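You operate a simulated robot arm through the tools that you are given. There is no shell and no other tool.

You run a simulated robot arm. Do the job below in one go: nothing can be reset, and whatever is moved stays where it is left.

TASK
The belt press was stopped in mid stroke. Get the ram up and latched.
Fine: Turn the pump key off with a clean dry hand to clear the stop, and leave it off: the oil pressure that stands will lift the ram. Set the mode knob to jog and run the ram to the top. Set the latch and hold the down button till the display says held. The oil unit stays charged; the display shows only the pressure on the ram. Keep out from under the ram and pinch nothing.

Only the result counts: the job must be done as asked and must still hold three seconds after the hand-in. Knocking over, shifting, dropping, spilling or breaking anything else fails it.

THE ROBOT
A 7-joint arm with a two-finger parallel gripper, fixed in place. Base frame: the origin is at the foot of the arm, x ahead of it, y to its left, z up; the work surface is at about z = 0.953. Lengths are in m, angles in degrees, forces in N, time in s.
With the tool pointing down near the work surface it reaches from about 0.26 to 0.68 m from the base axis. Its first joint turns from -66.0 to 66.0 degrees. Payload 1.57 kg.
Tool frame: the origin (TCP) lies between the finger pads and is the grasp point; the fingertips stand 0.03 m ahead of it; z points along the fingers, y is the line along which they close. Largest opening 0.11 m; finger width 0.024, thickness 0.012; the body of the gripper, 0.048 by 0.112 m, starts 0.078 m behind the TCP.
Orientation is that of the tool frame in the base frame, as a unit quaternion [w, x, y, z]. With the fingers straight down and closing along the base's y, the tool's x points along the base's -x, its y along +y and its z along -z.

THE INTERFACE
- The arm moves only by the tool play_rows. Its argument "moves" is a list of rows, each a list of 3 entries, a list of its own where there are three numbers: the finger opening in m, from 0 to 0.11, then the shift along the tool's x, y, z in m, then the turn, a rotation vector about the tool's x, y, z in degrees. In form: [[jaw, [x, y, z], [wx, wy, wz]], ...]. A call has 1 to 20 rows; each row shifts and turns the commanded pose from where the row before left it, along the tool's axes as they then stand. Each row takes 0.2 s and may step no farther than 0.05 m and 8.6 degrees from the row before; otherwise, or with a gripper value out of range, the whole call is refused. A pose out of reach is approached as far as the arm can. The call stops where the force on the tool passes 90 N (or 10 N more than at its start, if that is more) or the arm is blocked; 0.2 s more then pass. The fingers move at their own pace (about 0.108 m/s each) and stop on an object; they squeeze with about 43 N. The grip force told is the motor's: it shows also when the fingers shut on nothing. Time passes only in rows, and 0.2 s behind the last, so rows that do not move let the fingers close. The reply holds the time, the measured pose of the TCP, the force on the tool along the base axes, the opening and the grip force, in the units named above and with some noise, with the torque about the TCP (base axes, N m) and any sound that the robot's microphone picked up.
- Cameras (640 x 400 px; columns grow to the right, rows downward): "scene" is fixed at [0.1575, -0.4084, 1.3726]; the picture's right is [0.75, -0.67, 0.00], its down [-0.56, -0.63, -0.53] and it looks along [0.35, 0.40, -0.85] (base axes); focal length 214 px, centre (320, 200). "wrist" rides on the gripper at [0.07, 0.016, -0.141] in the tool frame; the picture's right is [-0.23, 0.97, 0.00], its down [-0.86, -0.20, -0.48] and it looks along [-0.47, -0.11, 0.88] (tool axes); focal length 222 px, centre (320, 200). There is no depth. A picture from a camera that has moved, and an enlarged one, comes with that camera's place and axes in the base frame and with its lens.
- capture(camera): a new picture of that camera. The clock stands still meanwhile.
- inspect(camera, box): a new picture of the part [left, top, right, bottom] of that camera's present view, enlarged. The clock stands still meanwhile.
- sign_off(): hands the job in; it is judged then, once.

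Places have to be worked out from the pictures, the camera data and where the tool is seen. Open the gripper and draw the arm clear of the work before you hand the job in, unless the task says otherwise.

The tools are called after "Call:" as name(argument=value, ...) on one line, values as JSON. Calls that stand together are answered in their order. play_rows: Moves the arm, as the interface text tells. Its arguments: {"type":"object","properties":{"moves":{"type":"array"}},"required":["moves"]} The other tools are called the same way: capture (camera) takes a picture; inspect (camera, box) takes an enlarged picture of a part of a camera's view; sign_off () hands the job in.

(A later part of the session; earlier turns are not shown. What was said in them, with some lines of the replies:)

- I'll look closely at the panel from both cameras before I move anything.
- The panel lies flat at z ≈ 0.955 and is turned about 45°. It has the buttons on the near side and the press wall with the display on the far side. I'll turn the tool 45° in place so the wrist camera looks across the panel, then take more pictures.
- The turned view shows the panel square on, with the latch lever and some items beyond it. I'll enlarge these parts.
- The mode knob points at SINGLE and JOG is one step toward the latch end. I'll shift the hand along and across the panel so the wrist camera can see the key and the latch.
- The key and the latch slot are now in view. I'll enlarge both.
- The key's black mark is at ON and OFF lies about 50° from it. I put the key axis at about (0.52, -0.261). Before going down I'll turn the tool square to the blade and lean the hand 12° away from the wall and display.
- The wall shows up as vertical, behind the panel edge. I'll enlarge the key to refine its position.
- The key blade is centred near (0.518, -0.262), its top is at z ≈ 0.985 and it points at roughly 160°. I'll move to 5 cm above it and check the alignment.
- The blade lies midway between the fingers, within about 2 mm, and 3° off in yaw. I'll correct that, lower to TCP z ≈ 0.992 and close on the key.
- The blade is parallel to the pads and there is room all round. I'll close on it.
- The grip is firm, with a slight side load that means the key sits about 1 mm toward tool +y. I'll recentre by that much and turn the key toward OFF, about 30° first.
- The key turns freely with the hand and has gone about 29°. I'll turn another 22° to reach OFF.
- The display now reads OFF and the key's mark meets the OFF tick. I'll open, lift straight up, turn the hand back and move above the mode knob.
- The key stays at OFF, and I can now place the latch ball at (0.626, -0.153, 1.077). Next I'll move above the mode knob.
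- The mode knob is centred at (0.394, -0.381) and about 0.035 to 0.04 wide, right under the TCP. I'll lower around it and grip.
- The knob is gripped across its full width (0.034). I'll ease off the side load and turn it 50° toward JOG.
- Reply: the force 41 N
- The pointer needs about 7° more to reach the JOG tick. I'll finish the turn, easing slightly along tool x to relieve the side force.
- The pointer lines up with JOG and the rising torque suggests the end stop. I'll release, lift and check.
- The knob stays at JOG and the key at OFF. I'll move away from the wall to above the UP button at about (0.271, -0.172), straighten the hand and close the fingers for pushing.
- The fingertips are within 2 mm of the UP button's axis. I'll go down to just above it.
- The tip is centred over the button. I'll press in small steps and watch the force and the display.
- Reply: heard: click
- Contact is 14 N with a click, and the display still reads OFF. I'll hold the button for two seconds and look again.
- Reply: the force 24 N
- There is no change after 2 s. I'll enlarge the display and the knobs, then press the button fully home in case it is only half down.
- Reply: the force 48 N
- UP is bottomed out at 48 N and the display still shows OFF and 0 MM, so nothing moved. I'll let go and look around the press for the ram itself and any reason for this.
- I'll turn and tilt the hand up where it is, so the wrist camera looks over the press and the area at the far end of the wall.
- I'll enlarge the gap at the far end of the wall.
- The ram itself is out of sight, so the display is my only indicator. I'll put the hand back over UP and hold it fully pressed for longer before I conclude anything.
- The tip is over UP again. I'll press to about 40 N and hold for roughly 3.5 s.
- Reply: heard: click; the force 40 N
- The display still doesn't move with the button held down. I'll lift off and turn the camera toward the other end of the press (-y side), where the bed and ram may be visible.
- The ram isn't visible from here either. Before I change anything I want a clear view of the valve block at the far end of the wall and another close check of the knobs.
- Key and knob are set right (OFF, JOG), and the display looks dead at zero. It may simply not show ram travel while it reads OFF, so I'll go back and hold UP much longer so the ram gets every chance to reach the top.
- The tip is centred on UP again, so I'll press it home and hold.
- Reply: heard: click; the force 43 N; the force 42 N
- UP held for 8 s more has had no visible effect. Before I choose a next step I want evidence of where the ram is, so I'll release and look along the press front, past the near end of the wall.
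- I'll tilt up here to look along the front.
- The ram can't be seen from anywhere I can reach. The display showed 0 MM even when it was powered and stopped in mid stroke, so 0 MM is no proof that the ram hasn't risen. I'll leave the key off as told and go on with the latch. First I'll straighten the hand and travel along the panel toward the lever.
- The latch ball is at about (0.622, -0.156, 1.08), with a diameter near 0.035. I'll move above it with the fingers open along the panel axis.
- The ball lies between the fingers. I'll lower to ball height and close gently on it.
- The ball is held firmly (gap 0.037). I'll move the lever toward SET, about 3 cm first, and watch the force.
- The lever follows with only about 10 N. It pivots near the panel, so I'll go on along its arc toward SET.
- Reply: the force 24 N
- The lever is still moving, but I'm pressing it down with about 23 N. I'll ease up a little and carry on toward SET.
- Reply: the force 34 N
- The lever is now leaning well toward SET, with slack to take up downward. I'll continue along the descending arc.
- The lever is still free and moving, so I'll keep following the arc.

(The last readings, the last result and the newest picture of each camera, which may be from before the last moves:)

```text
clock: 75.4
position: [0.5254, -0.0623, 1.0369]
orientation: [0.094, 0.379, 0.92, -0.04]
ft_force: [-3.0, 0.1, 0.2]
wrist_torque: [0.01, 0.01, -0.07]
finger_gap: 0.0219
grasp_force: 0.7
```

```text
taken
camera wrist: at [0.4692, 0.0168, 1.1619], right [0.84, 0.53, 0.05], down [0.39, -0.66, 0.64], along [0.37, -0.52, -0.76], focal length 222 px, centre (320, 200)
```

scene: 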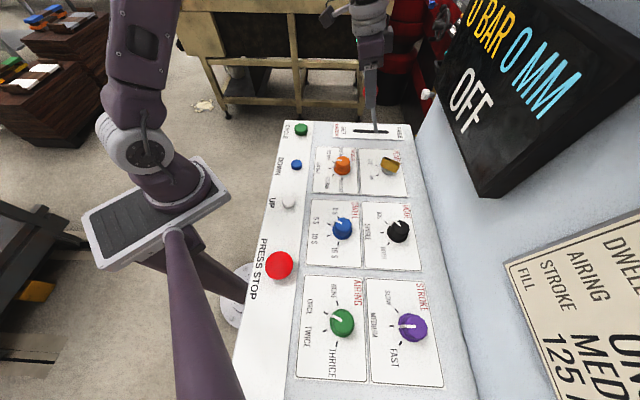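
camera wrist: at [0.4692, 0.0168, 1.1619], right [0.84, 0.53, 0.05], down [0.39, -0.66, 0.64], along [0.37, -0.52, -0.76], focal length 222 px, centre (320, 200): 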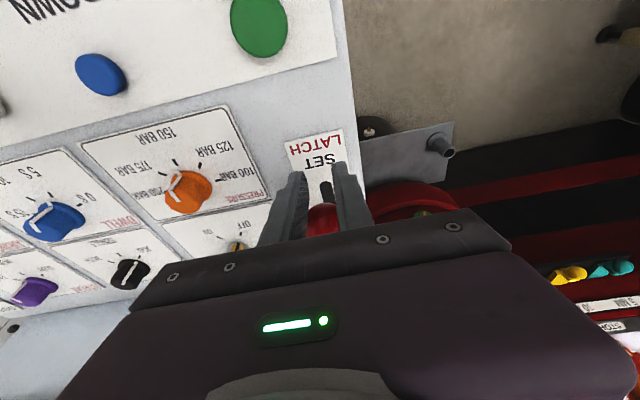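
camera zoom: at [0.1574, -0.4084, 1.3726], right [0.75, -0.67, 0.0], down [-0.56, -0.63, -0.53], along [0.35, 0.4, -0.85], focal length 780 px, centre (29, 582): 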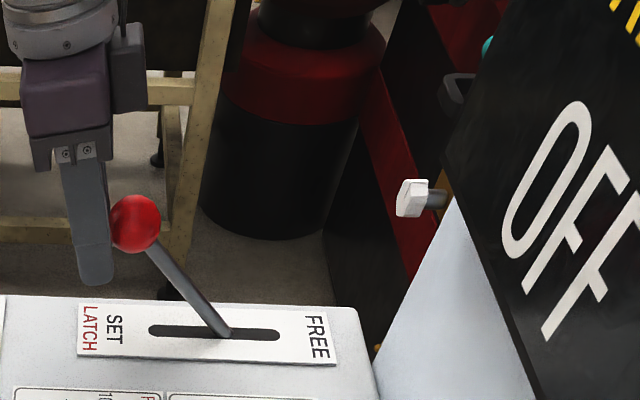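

The lever came to a stop leaning about 40° toward SET, and my fingers slid off the ball there. To be sure it is fully home, I'll close the fingers, come in on the FREE side of the ball and nudge it toward SET.

Call:
play_rows(moves=[[0.022, [-0.0083, 0, -0.0391], [0, 0, 0]], [0.0, [-0.0083, 0, -0.0391], [0, 0, 0]], [0.0, [-0.0367, 0, 0.0078], [0, 0, 0]], [0.0, [-0.0367, 0, 0.0078], [0, 0, 0]], [0.0, [0, 0, 0], [0, 0, 0]]])

Call:
inspect(camera="scene", box=[330, 40, 470, 150])

Call:
capture(camera="wrist")

```text
clock: 76.6
position: [0.5786, -0.1195, 1.1171]
orientation: [0.097, 0.379, 0.919, -0.04]
ft_force: [-0.6, 0.1, 0.8]
wrist_torque: [0.01, 0.03, 0.0]
finger_gap: 0.0004
grasp_force: 21.8
```

```text
3.64 times, centred on (400, 95) of scene
camera zoom: at [0.1575, -0.4084, 1.3726], right [0.75, -0.67, 0.0], down [-0.56, -0.63, -0.53], along [0.35, 0.4, -0.85], focal length 780 px, centre (29, 582)
```

zoom: 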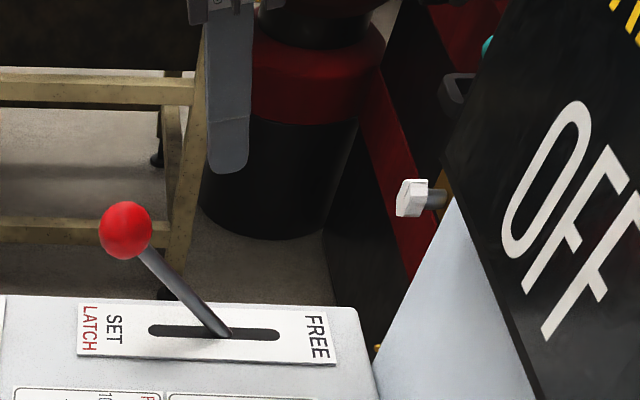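

```text
taken
camera wrist: at [0.5222, -0.0391, 1.2412], right [0.84, 0.53, 0.05], down [0.38, -0.66, 0.65], along [0.38, -0.53, -0.76], focal length 222 px, centre (320, 200)
```

wrist: 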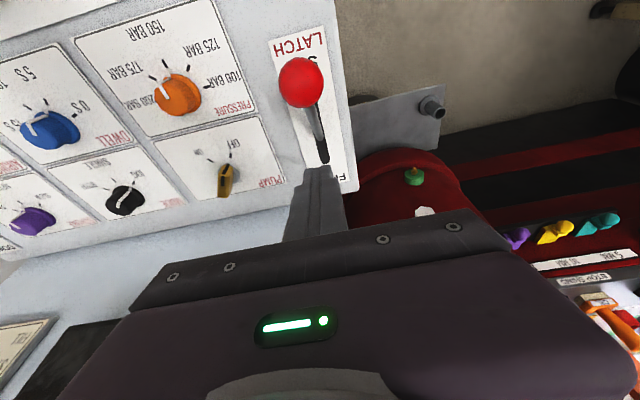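

The ball is now at b ≈ 0.43, about (0.540, -0.077, 1.04). I'll lower on its FREE side and nudge it.

Call:
play_rows(moves=[[0.0, [0.0068, 0, 0.0318], [0, 0, 0]], [0.0, [0.0068, 0, 0.0318], [0, 0, 0]], [0.0, [0.0078, 0, -0.0017], [0, 0, 0]], [0.0, [0.0078, 0, -0.0017], [0, 0, 0]], [0.0, [0.0078, 0, -0.0017], [0, 0, 0]], [0.0, [0, 0, 0], [0, 0, 0]]])

Call:
inspect(camera="scene", box=[330, 40, 470, 150])

```text
clock: 78.0
position: [0.5643, -0.1023, 1.0539]
orientation: [0.099, 0.379, 0.919, -0.04]
ft_force: [6.8, -6.5, 3.1]
wrist_torque: [-0.21, -0.18, 0.03]
finger_gap: 0.0001
grasp_force: 20.9
```

```text
3.64 times, centred on (400, 95) of scene
camera zoom: at [0.1576, -0.4086, 1.3725], right [0.75, -0.67, 0.0], down [-0.56, -0.63, -0.53], along [0.35, 0.4, -0.85], focal length 780 px, centre (29, 582)
```

zoom: 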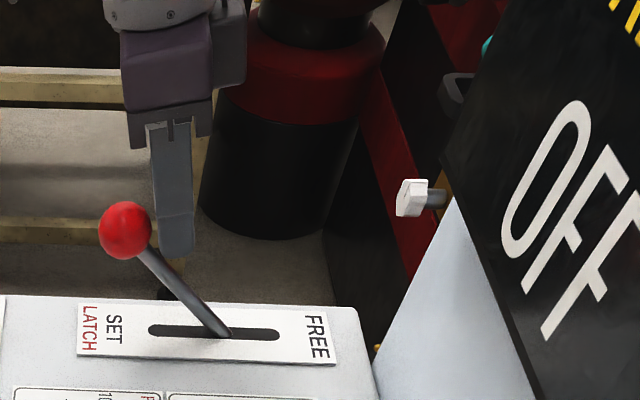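

There is contact at about 9 N. I'll push a little more to see whether it gives.

Call:
play_rows(moves=[[0.0, [0.0039, 0, -0.0008], [0, 0, 0]], [0.0, [0.0039, 0, -0.0008], [0, 0, 0]], [0.0, [0, 0, 0], [0, 0, 0]]])

Call:
inspect(camera="scene", box=[330, 40, 470, 150])

```text
clock: 78.8
position: [0.5605, -0.1001, 1.0549]
orientation: [0.104, 0.379, 0.919, -0.041]
ft_force: [30.7, -37.7, 23.0]
wrist_torque: [-1.17, -0.83, -0.02]
finger_gap: 0.0002
grasp_force: 21.9
```

```text
3.64 times, centred on (400, 95) of scene
camera zoom: at [0.158, -0.4094, 1.3722], right [0.75, -0.67, 0.0], down [-0.56, -0.63, -0.53], along [0.35, 0.4, -0.85], focal length 780 px, centre (29, 582)
```

zoom: 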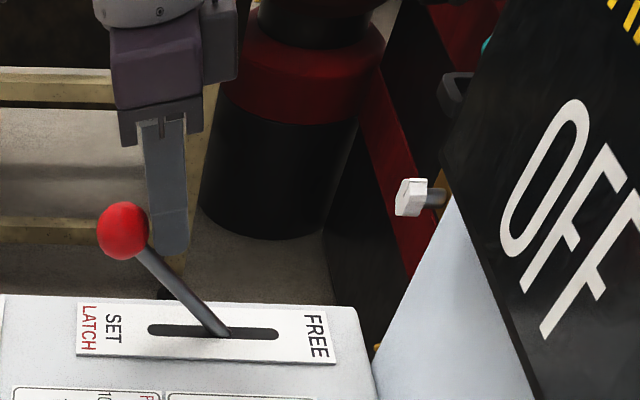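

The force rose to 48 N with no motion, so the lever is against its stop at SET. I'll back off, rise clear, straighten the hand and go above the DOWN button.

Call:
play_rows(moves=[[0.0, [-0.0117, 0, 0.0025], [0, 0, 0]], [0.0, [-0.0075, 0, -0.0352], [0, 0, 0]], [0.0, [-0.0075, 0, -0.0352], [0, 0, 0]], [0.0, [-0.0075, 0, -0.0352], [0, 0, 0]], [0.0, [0, 0, 0], [0, 6, 0]], [0.0, [0, 0, 0], [0, 6, 0]], [0.0, [0.0315, -0.0291, 0], [0, 0, 0]], [0.0, [0.0315, -0.0291, 0], [0, 0, 0]], [0.0, [0.0315, -0.0291, 0], [0, 0, 0]], [0.0, [0.0315, -0.0291, 0], [0, 0, 0]], [0.0, [0.0315, -0.0291, 0], [0, 0, 0]], [0.0, [0, 0, 0.04], [0, 0, 0]], [0.0, [0, 0, 0], [0, 0, 0]]])

Call:
capture(camera="wrist")

Call:
capture(camera="scene")

```text
clock: 81.6
position: [0.3527, -0.0958, 1.1223]
orientation: [0.0, 0.382, 0.924, -0.001]
ft_force: [-0.1, 0.7, -0.2]
wrist_torque: [0.01, -0.01, 0.0]
finger_gap: 0.0
grasp_force: 21.2
```

```text
taken
camera wrist: at [0.3151, -0.0355, 1.2636], right [0.85, 0.53, 0.0], down [0.47, -0.74, 0.48], along [0.25, -0.41, -0.88], focal length 222 px, centre (320, 200)
```

wrist: 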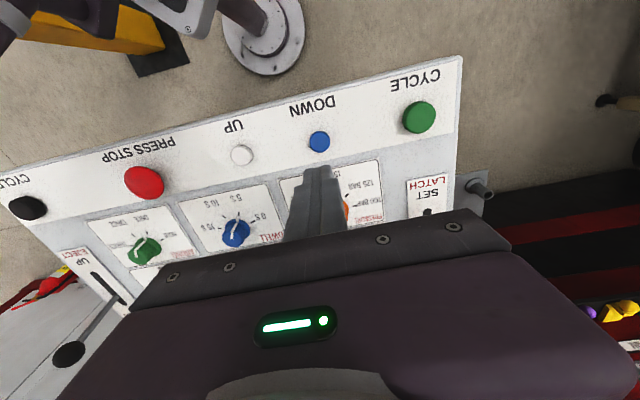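

```text
taken
```

scene: 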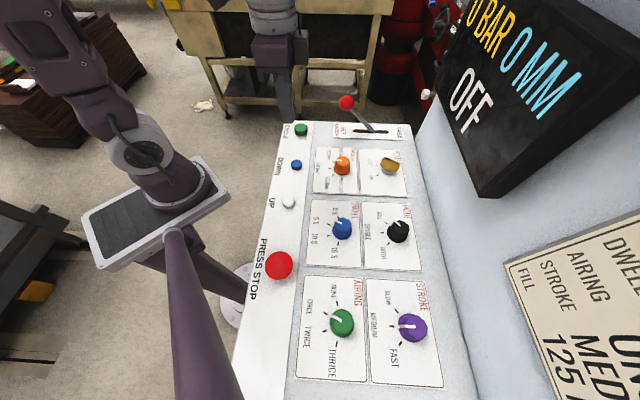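

The lever is at SET. I'll lower over the DOWN button and check the alignment.

Call:
play_rows(moves=[[0.0, [-0.001, -0.002, 0.039], [0, 0, 0]], [0.0, [0, 0, 0.039], [0, 0, 0]], [0.0, [0, 0, 0.039], [0, 0, 0]], [0.0, [0, 0, 0], [0, 0, 0]]])

Call:
inspect(camera="wrist", box=[240, 100, 400, 200])

```text
clock: 82.6
position: [0.3509, -0.0999, 1.0055]
orientation: [0.0, 0.383, 0.924, 0.0]
ft_force: [-0.4, 0.5, -0.5]
wrist_torque: [-0.04, 0.0, -0.01]
finger_gap: 0.0
grasp_force: 21.8
```

```text
4.00 times, centred on (320, 150) of wrist
camera zoom: at [0.315, -0.0393, 1.1471], right [0.85, 0.53, 0.0], down [0.47, -0.74, 0.48], along [0.25, -0.41, -0.88], focal length 888 px, centre (320, 400)
```

zoom: 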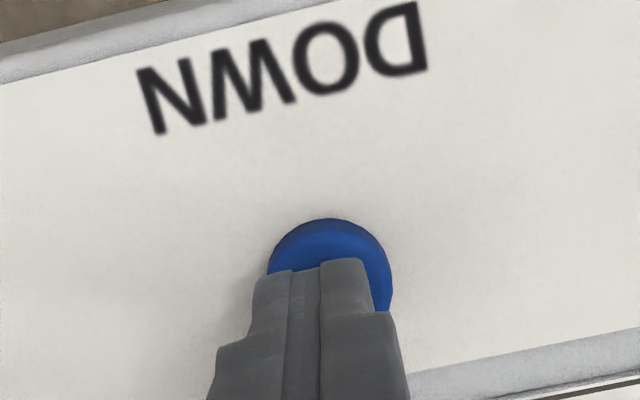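

The tip is centred on DOWN. I'll press it briefly first and read the display straight away.

Call:
play_rows(moves=[[0.0, [0, 0.002, 0.009], [0, 0, 0]], [0.0, [0, 0, 0.005], [0, 0, 0]]])

Call:
capture(camera="scene")

```text
clock: 83.2
position: [0.3533, -0.0998, 0.9905]
orientation: [0.001, 0.382, 0.924, -0.001]
ft_force: [-0.2, -1.5, 14.4]
wrist_torque: [-0.04, 0.03, -0.06]
finger_gap: 0.0003
grasp_force: 21.2
heard: click
```

```text
taken
```

scene: 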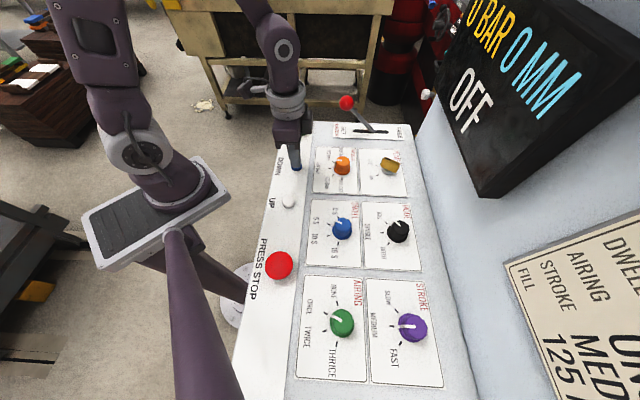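

The button clicked and nothing changed or dropped. I'll hold it a few seconds with a firm press.

Call:
play_rows(moves=[[0.0, [0, 0, 0.002], [0, 0, 0]], [0.0, [0, 0, 0.001], [0, 0, 0]], [0.0, [0, 0, 0], [0, 0, 0]], [0.0, [0, 0, 0], [0, 0, 0]], [0.0, [0, 0, 0], [0, 0, 0]], [0.0, [0, 0, 0], [0, 0, 0]], [0.0, [0, 0, 0], [0, 0, 0]], [0.0, [0, 0, 0], [0, 0, 0]], [0.0, [0, 0, 0], [0, 0, 0]], [0.0, [0, 0, 0], [0, 0, 0]], [0.0, [0, 0, 0], [0, 0, 0]], [0.0, [0, 0, 0], [0, 0, 0]], [0.0, [0, 0, 0], [0, 0, 0]], [0.0, [0, 0, 0], [0, 0, 0]], [0.0, [0, 0, 0], [0, 0, 0]], [0.0, [0, 0, 0], [0, 0, 0]]])

Call:
capture(camera="scene")

```text
clock: 86.6
position: [0.3532, -0.0984, 0.9874]
orientation: [0.0, 0.382, 0.924, 0.0]
ft_force: [6.5, 3.3, 40.3]
wrist_torque: [0.11, -0.15, -0.02]
finger_gap: 0.0
grasp_force: 21.2
```

```text
taken
```

scene: 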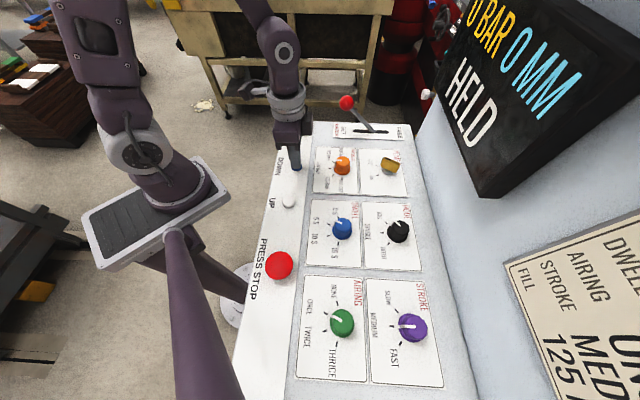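

The display now says HELD, so the ram did rise on the standing pressure and is resting on the latch. I'll release DOWN, rise clear, open the gripper and check that it stays held.

Call:
play_rows(moves=[[0.0, [0, 0, -0.014], [0, 0, 0]], [0.0, [0, 0, -0.04], [0, 0, 0]], [0.0, [0, 0, -0.045], [0, 0, 0]], [0.0, [0, 0, -0.045], [0, 0, 0]], [0.05, [0, 0, -0.045], [0, 0, 0]], [0.11, [0, 0, -0.045], [0, 0, 0]], [0.11, [0.03, 0, -0.02], [0, 0, 0]], [0.11, [0, 0, 0], [0, 0, 0]], [0.11, [0, 0, 0], [0, 0, 0]], [0.11, [0, 0, 0], [0, 0, 0]], [0.11, [0, 0, 0], [0, 0, 0]], [0.11, [0, 0, 0], [0, 0, 0]], [0.11, [0, 0, 0], [0, 0, 0]], [0.11, [0, 0, 0], [0, 0, 0]], [0.11, [0, 0, 0], [0, 0, 0]], [0.11, [0, 0, 0], [0, 0, 0]], [0.11, [0, 0, 0], [0, 0, 0]]])

Call:
capture(camera="scene")

Call:
capture(camera="wrist")

```text
clock: 90.2
position: [0.3306, -0.0771, 1.2417]
orientation: [0.0, 0.382, 0.924, 0.0]
ft_force: [-0.6, -0.2, -0.3]
wrist_torque: [0.01, -0.01, 0.0]
finger_gap: 0.1097
grasp_force: 0.1
```

```text
taken
```

scene: 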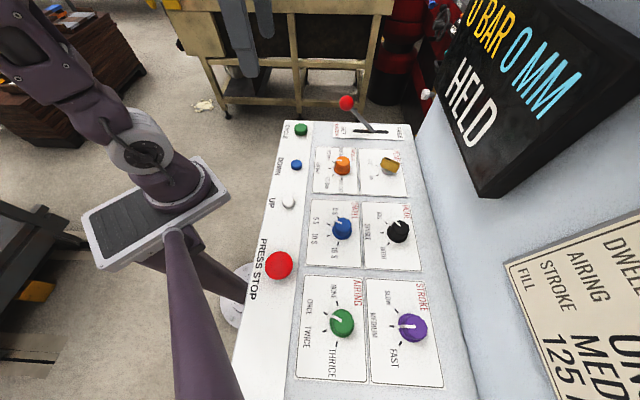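

```text
taken
camera wrist: at [0.2942, -0.0166, 1.3836], right [0.85, 0.53, 0.0], down [0.47, -0.74, 0.48], along [0.25, -0.41, -0.88], focal length 222 px, centre (320, 200)
```

wrist: 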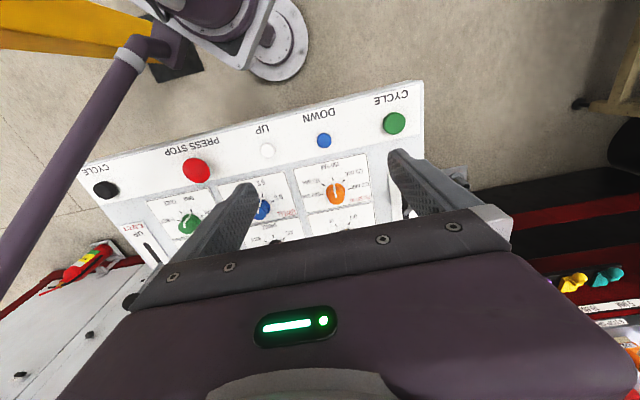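

More than 3 s after I released DOWN, the display still reads HELD. The key is OFF, the mode knob is at JOG, the latch is at SET, and the gripper is open and clear, so I'm handing in.

Call:
sign_off()

```text
The job is handed in.
```

The ram is up and latched: the display says HELD, and it still said so more than 3 s after I let go of the down button.

- **Pump key:** I turned it off, which changed the display from STOPPED to OFF. It stayed off for the rest of the job.
- **Mode and lift:** I set the mode knob to JOG and held the up button in four presses, about 16 s in all. The display read OFF, 0 BAR and 0 MM throughout, and the ram is out of sight of both cameras. I couldn't watch it rise, so HELD is the only confirmation that the standing pressure lifted it.
- **Latch:** I pushed the lever over to its stop at SET before pressing down. I then held the down button about 4 s until HELD came up.
- **Clearance:** Nothing else was moved, and I stayed on the panel side, clear of the ram. The gripper is open and the arm is clear of the panel.
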